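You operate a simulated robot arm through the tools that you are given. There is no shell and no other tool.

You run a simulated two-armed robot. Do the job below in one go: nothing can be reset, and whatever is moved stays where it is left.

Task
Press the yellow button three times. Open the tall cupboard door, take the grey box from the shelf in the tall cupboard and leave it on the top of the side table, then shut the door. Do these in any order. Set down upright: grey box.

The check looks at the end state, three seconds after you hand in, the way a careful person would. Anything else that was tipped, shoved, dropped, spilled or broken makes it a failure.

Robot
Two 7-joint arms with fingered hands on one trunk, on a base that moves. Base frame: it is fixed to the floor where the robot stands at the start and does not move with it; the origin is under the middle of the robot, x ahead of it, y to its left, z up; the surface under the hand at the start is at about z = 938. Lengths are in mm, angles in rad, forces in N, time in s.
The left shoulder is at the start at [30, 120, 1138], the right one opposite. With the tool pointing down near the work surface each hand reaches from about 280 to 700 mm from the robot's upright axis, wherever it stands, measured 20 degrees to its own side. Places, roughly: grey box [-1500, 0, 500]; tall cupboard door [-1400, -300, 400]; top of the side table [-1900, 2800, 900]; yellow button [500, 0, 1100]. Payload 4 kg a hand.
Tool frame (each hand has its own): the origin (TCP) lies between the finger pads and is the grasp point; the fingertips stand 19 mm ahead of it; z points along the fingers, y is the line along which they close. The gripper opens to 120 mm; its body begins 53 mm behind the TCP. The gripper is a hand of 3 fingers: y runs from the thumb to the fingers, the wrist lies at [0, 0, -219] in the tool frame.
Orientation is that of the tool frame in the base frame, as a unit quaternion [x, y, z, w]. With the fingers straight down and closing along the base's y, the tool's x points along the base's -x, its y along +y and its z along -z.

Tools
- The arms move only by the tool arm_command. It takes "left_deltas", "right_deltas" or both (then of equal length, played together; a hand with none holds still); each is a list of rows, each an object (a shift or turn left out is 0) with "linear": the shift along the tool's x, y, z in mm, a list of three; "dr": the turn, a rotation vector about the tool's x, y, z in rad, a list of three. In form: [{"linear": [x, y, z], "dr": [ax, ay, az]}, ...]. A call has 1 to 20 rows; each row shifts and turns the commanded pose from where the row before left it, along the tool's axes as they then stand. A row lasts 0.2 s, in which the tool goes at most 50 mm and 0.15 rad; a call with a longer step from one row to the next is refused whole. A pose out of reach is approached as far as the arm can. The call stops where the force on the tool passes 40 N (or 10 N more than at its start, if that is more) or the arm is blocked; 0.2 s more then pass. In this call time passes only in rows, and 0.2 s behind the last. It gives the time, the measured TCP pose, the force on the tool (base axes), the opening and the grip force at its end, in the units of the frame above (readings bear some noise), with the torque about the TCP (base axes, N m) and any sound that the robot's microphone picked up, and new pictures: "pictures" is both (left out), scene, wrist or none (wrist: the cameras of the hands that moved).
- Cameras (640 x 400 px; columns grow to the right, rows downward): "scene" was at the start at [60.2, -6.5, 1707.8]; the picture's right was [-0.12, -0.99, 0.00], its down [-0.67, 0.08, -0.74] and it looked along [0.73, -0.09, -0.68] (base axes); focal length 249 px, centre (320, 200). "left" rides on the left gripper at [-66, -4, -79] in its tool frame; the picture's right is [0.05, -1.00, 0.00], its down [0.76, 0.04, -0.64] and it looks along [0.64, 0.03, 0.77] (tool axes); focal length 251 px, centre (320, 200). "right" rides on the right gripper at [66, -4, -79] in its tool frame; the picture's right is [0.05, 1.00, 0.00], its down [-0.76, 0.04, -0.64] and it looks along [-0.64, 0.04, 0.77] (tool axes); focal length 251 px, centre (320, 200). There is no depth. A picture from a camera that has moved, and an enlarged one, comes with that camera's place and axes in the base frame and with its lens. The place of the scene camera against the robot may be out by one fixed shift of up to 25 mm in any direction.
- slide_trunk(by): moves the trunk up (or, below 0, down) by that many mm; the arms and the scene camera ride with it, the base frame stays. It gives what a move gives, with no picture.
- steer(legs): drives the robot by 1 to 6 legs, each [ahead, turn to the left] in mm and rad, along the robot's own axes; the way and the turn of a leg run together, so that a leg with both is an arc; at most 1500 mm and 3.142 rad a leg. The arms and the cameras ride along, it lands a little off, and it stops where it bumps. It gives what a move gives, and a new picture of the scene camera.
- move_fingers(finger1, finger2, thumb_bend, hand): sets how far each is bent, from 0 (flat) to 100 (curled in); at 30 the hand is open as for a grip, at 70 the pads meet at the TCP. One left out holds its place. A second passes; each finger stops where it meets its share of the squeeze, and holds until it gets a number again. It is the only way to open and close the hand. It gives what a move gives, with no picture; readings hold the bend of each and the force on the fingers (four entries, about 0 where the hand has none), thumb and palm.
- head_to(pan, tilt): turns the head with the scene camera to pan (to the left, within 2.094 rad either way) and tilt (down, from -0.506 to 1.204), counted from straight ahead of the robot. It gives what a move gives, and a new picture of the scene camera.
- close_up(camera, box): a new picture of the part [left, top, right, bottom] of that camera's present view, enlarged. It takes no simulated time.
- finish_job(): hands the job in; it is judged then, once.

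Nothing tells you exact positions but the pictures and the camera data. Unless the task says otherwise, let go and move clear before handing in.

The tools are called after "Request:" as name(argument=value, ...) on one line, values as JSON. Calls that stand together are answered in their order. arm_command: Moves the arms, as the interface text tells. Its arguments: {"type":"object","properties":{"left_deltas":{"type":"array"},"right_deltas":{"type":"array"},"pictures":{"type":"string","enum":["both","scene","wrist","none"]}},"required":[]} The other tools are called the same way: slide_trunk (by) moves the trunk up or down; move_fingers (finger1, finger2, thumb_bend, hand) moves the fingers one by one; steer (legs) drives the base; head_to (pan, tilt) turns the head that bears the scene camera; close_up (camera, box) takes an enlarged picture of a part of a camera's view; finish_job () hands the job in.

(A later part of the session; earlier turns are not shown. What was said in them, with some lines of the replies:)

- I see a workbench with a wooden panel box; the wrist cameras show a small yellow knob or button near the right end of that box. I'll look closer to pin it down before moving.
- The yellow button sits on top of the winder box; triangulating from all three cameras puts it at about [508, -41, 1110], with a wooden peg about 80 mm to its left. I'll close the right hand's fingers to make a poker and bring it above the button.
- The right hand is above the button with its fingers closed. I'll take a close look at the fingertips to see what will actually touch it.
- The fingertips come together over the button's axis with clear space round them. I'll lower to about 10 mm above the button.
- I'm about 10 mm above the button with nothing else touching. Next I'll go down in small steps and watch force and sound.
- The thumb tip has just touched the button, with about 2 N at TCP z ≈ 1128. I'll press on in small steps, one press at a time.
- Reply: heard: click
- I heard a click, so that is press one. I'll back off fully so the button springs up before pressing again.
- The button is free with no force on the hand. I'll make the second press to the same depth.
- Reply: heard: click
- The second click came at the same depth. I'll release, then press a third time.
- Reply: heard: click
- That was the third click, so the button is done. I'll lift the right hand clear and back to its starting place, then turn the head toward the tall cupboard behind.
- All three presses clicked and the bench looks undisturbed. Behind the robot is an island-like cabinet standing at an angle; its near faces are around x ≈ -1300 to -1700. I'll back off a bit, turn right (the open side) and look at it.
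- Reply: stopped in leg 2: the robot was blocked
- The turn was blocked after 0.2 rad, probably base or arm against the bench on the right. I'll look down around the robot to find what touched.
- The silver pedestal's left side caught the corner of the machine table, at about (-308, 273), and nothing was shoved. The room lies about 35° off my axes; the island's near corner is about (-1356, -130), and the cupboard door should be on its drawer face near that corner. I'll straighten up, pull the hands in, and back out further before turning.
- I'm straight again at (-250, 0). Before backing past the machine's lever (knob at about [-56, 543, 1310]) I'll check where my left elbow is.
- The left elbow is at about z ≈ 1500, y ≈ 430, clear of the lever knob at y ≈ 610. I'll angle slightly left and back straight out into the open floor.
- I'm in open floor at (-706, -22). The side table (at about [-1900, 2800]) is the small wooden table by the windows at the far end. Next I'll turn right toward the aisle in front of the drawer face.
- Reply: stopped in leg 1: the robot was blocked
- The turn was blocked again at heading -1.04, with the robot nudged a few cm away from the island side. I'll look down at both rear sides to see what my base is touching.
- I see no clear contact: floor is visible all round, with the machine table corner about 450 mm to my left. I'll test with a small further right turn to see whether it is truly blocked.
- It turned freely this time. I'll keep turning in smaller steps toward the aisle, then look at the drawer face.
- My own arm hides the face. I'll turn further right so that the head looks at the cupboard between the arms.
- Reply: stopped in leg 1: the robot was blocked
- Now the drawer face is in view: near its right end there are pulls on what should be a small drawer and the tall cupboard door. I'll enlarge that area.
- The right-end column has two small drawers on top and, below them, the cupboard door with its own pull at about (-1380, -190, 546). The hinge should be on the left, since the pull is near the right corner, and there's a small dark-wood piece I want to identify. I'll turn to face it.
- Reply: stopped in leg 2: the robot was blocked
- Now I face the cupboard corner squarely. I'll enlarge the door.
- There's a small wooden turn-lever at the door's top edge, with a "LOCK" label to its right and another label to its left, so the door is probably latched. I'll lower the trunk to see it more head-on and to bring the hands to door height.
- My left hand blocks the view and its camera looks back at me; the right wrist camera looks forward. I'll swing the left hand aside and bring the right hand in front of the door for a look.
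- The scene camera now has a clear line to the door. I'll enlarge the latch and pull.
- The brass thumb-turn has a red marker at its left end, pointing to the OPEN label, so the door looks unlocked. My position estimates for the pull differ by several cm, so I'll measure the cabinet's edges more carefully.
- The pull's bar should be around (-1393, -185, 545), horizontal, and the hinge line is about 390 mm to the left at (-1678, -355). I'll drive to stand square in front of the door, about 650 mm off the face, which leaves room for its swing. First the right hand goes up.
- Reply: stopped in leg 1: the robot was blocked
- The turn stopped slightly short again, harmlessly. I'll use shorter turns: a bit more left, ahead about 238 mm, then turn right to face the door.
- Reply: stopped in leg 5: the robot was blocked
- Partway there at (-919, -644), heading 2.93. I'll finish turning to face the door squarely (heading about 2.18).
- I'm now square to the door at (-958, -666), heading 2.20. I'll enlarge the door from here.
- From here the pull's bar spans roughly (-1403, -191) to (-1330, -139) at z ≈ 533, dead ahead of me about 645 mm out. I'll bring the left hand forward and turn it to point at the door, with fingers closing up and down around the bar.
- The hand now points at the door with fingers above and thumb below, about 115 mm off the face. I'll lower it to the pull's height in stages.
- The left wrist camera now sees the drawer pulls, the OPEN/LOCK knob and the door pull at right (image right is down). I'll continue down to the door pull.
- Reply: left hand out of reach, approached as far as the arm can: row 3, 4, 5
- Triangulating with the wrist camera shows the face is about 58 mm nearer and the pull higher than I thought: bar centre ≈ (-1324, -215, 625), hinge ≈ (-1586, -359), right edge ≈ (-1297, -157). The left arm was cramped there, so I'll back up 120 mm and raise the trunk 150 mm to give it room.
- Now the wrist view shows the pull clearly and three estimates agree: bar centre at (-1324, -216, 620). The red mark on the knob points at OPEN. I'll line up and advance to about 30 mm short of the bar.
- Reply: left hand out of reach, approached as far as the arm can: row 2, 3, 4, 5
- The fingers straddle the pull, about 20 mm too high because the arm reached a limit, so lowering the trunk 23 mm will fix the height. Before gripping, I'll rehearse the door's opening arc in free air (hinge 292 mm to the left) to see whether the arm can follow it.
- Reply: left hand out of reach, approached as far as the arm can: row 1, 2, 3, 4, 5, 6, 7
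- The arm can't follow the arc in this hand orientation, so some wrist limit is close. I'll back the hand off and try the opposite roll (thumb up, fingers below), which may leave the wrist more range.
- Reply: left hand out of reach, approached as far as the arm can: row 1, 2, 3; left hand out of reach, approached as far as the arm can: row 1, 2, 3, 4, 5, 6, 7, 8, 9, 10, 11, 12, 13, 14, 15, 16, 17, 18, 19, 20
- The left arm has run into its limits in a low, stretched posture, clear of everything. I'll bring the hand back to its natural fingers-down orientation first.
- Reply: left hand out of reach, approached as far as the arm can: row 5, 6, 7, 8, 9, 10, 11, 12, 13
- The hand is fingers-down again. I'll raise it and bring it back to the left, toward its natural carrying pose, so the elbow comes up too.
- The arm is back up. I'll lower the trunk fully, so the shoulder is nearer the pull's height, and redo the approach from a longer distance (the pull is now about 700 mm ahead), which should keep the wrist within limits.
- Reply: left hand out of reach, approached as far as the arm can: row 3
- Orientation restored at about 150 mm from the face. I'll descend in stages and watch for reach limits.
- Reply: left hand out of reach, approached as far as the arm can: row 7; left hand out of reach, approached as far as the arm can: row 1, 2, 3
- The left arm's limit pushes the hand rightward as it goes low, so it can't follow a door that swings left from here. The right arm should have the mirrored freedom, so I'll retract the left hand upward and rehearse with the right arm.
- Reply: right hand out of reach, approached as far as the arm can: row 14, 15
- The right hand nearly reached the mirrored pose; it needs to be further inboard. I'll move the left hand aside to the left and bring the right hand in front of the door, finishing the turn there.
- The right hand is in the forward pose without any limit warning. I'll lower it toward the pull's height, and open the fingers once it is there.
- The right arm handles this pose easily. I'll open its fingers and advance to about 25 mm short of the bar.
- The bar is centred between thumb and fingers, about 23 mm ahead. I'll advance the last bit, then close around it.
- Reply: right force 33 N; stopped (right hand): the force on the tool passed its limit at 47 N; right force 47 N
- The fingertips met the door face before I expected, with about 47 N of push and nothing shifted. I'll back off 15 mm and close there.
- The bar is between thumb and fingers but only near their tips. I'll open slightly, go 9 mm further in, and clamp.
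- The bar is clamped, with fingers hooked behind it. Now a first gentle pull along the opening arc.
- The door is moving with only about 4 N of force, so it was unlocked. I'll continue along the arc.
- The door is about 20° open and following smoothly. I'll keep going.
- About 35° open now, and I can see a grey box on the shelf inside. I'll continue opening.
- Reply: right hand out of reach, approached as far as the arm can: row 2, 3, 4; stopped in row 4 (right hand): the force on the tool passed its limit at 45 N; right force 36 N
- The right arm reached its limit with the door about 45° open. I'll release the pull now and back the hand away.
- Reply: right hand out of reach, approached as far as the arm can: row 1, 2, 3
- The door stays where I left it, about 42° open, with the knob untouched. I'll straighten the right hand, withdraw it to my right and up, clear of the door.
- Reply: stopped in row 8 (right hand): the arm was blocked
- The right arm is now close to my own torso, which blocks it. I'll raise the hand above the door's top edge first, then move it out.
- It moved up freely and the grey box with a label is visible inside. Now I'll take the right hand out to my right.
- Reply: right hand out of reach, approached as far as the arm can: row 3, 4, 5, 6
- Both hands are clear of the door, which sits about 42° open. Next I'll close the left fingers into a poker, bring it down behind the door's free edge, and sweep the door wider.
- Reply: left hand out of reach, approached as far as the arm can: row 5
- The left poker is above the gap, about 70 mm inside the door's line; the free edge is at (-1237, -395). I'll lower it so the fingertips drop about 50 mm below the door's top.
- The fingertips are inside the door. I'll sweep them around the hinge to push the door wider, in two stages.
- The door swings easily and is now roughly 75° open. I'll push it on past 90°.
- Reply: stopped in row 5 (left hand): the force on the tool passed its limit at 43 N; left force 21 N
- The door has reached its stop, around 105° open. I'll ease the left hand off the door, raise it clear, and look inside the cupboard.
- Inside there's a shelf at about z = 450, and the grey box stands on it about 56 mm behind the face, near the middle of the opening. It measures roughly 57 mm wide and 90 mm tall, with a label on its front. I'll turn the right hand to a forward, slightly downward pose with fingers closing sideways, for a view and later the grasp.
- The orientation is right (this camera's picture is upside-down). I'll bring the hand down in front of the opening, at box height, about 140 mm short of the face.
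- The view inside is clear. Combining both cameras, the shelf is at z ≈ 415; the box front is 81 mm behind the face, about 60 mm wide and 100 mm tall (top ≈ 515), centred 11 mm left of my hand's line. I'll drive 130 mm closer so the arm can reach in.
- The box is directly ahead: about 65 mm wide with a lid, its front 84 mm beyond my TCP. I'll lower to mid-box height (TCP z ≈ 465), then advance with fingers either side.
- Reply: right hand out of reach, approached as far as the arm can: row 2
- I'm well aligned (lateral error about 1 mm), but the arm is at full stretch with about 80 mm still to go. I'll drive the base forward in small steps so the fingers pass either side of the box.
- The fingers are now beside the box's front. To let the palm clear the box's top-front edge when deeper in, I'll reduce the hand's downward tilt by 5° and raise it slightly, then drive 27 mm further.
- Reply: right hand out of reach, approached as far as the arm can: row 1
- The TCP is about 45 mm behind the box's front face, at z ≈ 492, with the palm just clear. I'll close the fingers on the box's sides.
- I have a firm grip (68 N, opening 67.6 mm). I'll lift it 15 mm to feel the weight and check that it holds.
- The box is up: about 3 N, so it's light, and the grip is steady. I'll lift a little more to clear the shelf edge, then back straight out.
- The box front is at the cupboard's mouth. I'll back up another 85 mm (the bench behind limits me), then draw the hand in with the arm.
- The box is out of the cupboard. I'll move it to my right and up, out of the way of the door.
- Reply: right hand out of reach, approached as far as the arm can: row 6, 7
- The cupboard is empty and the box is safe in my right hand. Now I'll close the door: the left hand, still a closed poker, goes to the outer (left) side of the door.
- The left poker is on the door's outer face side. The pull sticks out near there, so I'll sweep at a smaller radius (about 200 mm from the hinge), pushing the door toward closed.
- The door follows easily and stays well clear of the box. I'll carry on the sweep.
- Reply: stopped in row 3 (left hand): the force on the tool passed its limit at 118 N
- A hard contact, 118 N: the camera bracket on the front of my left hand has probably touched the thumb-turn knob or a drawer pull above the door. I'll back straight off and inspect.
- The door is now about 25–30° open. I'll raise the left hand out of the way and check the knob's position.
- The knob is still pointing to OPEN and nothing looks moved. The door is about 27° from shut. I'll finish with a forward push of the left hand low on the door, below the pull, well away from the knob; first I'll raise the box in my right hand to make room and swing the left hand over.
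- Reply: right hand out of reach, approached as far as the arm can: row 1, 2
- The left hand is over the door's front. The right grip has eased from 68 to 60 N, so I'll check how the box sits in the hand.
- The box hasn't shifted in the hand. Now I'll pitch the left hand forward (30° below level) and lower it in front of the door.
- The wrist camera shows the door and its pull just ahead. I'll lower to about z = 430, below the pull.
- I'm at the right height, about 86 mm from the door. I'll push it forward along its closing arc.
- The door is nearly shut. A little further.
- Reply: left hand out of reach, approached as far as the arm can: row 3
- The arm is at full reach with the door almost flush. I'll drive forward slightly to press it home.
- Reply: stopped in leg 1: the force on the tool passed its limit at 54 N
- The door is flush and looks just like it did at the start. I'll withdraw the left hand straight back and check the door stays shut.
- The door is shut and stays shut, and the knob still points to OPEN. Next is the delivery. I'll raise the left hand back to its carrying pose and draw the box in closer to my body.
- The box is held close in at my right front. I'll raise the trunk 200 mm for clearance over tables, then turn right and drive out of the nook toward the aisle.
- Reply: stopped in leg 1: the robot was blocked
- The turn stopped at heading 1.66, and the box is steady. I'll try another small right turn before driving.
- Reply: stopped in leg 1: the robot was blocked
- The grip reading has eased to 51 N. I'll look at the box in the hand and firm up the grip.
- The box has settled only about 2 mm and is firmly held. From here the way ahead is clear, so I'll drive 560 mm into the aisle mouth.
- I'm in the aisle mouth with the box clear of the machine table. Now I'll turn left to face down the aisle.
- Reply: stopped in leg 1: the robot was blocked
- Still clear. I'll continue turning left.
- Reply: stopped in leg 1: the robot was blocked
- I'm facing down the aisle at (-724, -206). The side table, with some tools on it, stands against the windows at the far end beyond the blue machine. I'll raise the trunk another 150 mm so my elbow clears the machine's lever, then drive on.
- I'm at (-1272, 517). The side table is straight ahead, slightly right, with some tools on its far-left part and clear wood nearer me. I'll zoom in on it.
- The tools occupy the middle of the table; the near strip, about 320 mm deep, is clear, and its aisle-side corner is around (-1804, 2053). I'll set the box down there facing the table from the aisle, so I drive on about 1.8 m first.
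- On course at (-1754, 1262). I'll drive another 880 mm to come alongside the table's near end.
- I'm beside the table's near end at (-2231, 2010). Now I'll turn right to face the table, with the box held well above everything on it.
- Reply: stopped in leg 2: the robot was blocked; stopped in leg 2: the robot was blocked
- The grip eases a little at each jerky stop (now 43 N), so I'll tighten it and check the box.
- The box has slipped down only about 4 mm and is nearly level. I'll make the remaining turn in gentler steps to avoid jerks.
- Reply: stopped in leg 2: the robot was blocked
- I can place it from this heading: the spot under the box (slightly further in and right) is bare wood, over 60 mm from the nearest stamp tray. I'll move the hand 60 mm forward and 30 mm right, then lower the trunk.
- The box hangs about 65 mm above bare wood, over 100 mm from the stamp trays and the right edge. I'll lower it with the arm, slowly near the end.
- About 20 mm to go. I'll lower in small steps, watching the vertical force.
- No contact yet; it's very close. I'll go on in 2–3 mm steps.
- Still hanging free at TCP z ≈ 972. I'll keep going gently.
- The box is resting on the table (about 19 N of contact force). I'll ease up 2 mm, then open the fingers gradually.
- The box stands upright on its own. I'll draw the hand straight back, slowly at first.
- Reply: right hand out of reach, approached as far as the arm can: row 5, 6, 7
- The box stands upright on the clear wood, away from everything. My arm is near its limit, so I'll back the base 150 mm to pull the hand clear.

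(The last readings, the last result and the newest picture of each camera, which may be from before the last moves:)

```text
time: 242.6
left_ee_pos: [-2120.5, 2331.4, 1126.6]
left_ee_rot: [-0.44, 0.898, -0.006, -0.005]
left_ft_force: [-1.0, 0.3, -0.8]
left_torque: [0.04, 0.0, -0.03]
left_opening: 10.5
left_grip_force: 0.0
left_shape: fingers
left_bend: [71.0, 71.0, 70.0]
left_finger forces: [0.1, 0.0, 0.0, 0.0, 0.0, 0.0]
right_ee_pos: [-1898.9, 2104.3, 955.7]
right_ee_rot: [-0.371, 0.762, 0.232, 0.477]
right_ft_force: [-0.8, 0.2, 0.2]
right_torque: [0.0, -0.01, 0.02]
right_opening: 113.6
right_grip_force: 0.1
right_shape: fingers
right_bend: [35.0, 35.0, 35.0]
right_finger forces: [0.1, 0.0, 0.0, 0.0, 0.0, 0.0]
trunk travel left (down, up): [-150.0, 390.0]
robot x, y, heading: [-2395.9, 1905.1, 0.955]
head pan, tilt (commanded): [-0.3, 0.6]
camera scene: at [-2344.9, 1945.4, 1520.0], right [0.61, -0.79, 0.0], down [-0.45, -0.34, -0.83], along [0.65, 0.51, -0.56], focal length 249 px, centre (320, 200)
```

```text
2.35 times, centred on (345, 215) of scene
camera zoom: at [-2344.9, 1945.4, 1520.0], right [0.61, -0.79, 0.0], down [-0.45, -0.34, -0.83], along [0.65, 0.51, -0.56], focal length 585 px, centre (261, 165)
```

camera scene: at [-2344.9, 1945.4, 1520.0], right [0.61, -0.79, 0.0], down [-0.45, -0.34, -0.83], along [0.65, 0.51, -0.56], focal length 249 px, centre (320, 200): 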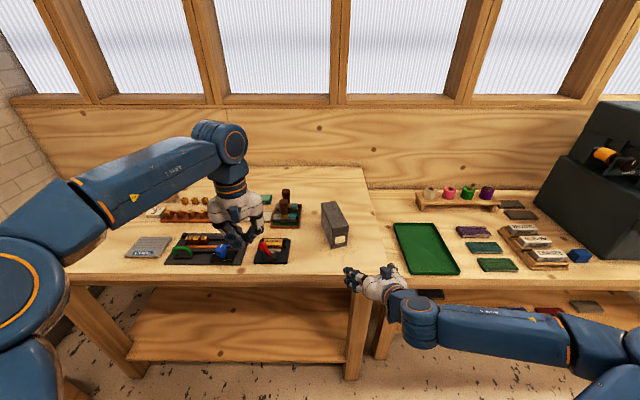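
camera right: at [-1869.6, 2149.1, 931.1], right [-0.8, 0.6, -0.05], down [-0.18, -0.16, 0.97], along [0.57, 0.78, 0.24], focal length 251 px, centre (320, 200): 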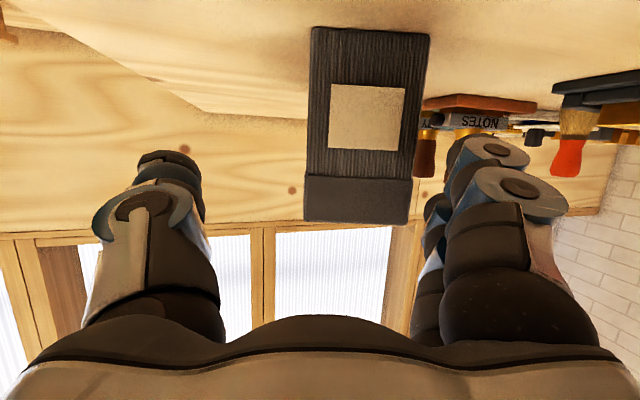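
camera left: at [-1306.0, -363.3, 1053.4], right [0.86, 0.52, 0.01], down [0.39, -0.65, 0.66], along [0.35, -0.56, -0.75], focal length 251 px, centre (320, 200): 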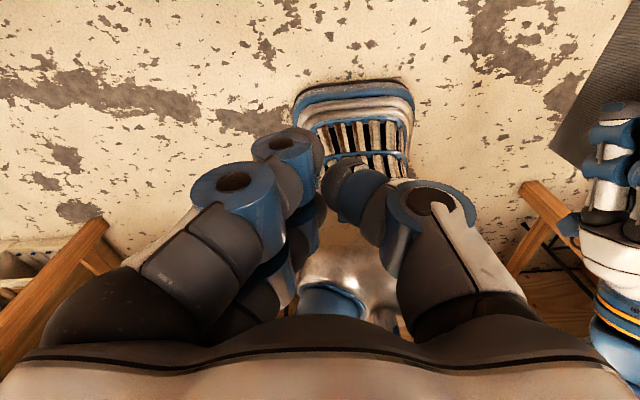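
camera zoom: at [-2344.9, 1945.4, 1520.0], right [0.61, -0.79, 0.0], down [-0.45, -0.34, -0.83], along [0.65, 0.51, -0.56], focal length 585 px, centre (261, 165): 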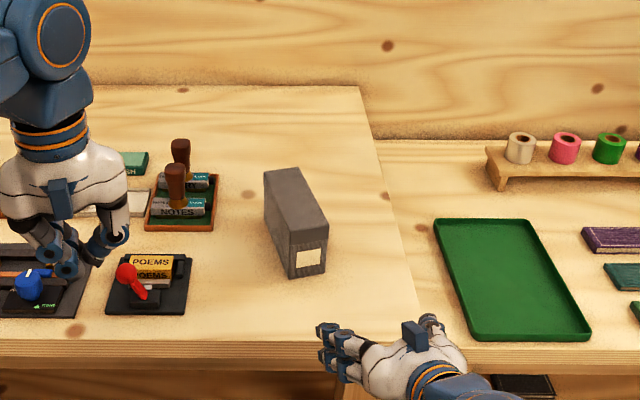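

Request:
close_up(camera="scene", box=[300, 180, 370, 260])

Request:
close_up(camera="right", box=[0, 0, 640, 400])

```text
5.00 times, centred on (335, 220) of scene
camera zoom: at [-2344.9, 1945.4, 1520.0], right [0.61, -0.79, 0.0], down [-0.45, -0.34, -0.83], along [0.65, 0.51, -0.56], focal length 1244 px, centre (245, 100)
```

zoom: 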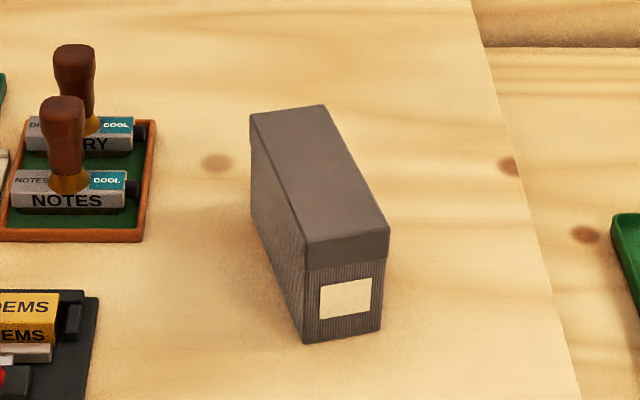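

```text
1.00 times, centred on (320, 200) of right (not enlarged: the box is as wide or as high as the picture)
camera zoom: at [-1958.0, 2024.4, 931.8], right [-0.8, 0.6, -0.05], down [-0.18, -0.16, 0.97], along [0.57, 0.78, 0.24], focal length 251 px, centre (320, 200)
```

zoom: 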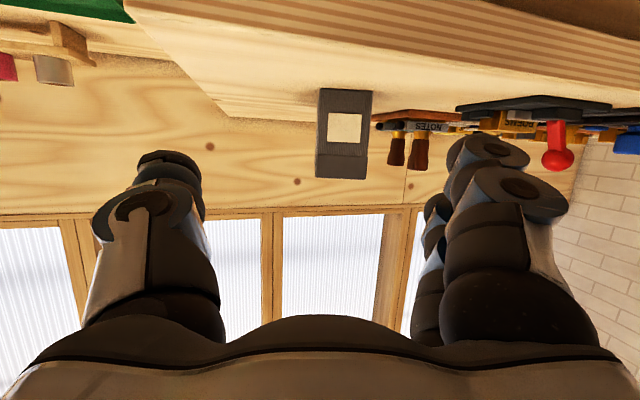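

The grey box stands upright with its lid on, alone on the clear part of the side table, and both hands are empty and clear. The button gave three clicks. The cupboard door was flush and stayed shut when I last saw it; it faces away from here, so I can't see it now. I'm handing in.

Request:
finish_job()

```text
The job is handed in.
```

I finished all the steps and handed the job in; no result came back, so I don't know how it was judged.

- **Yellow button:** I pressed it three times and heard a click on each press.
- **Cupboard door:** it was already unlocked. I opened it, took out the box, and pushed it flush again. It stayed shut after I let go, but I couldn't see it from the side table at the end.
- **Grey box:** it stands upright with its lid on, in a bare patch of the side table, more than 60 mm from the nearest stamp tray. Both hands were empty and clear of it when I handed in.

**Contacts along the way:**
- While closing the door, my left hand hit something above it hard (118 N), probably the OPEN/LOCK knob. I checked afterwards: the knob still points to OPEN and nothing looked moved.
- My pedestal appeared to touch the machine table's corner early on, and several later turns stopped as "blocked". I saw nothing shifted.
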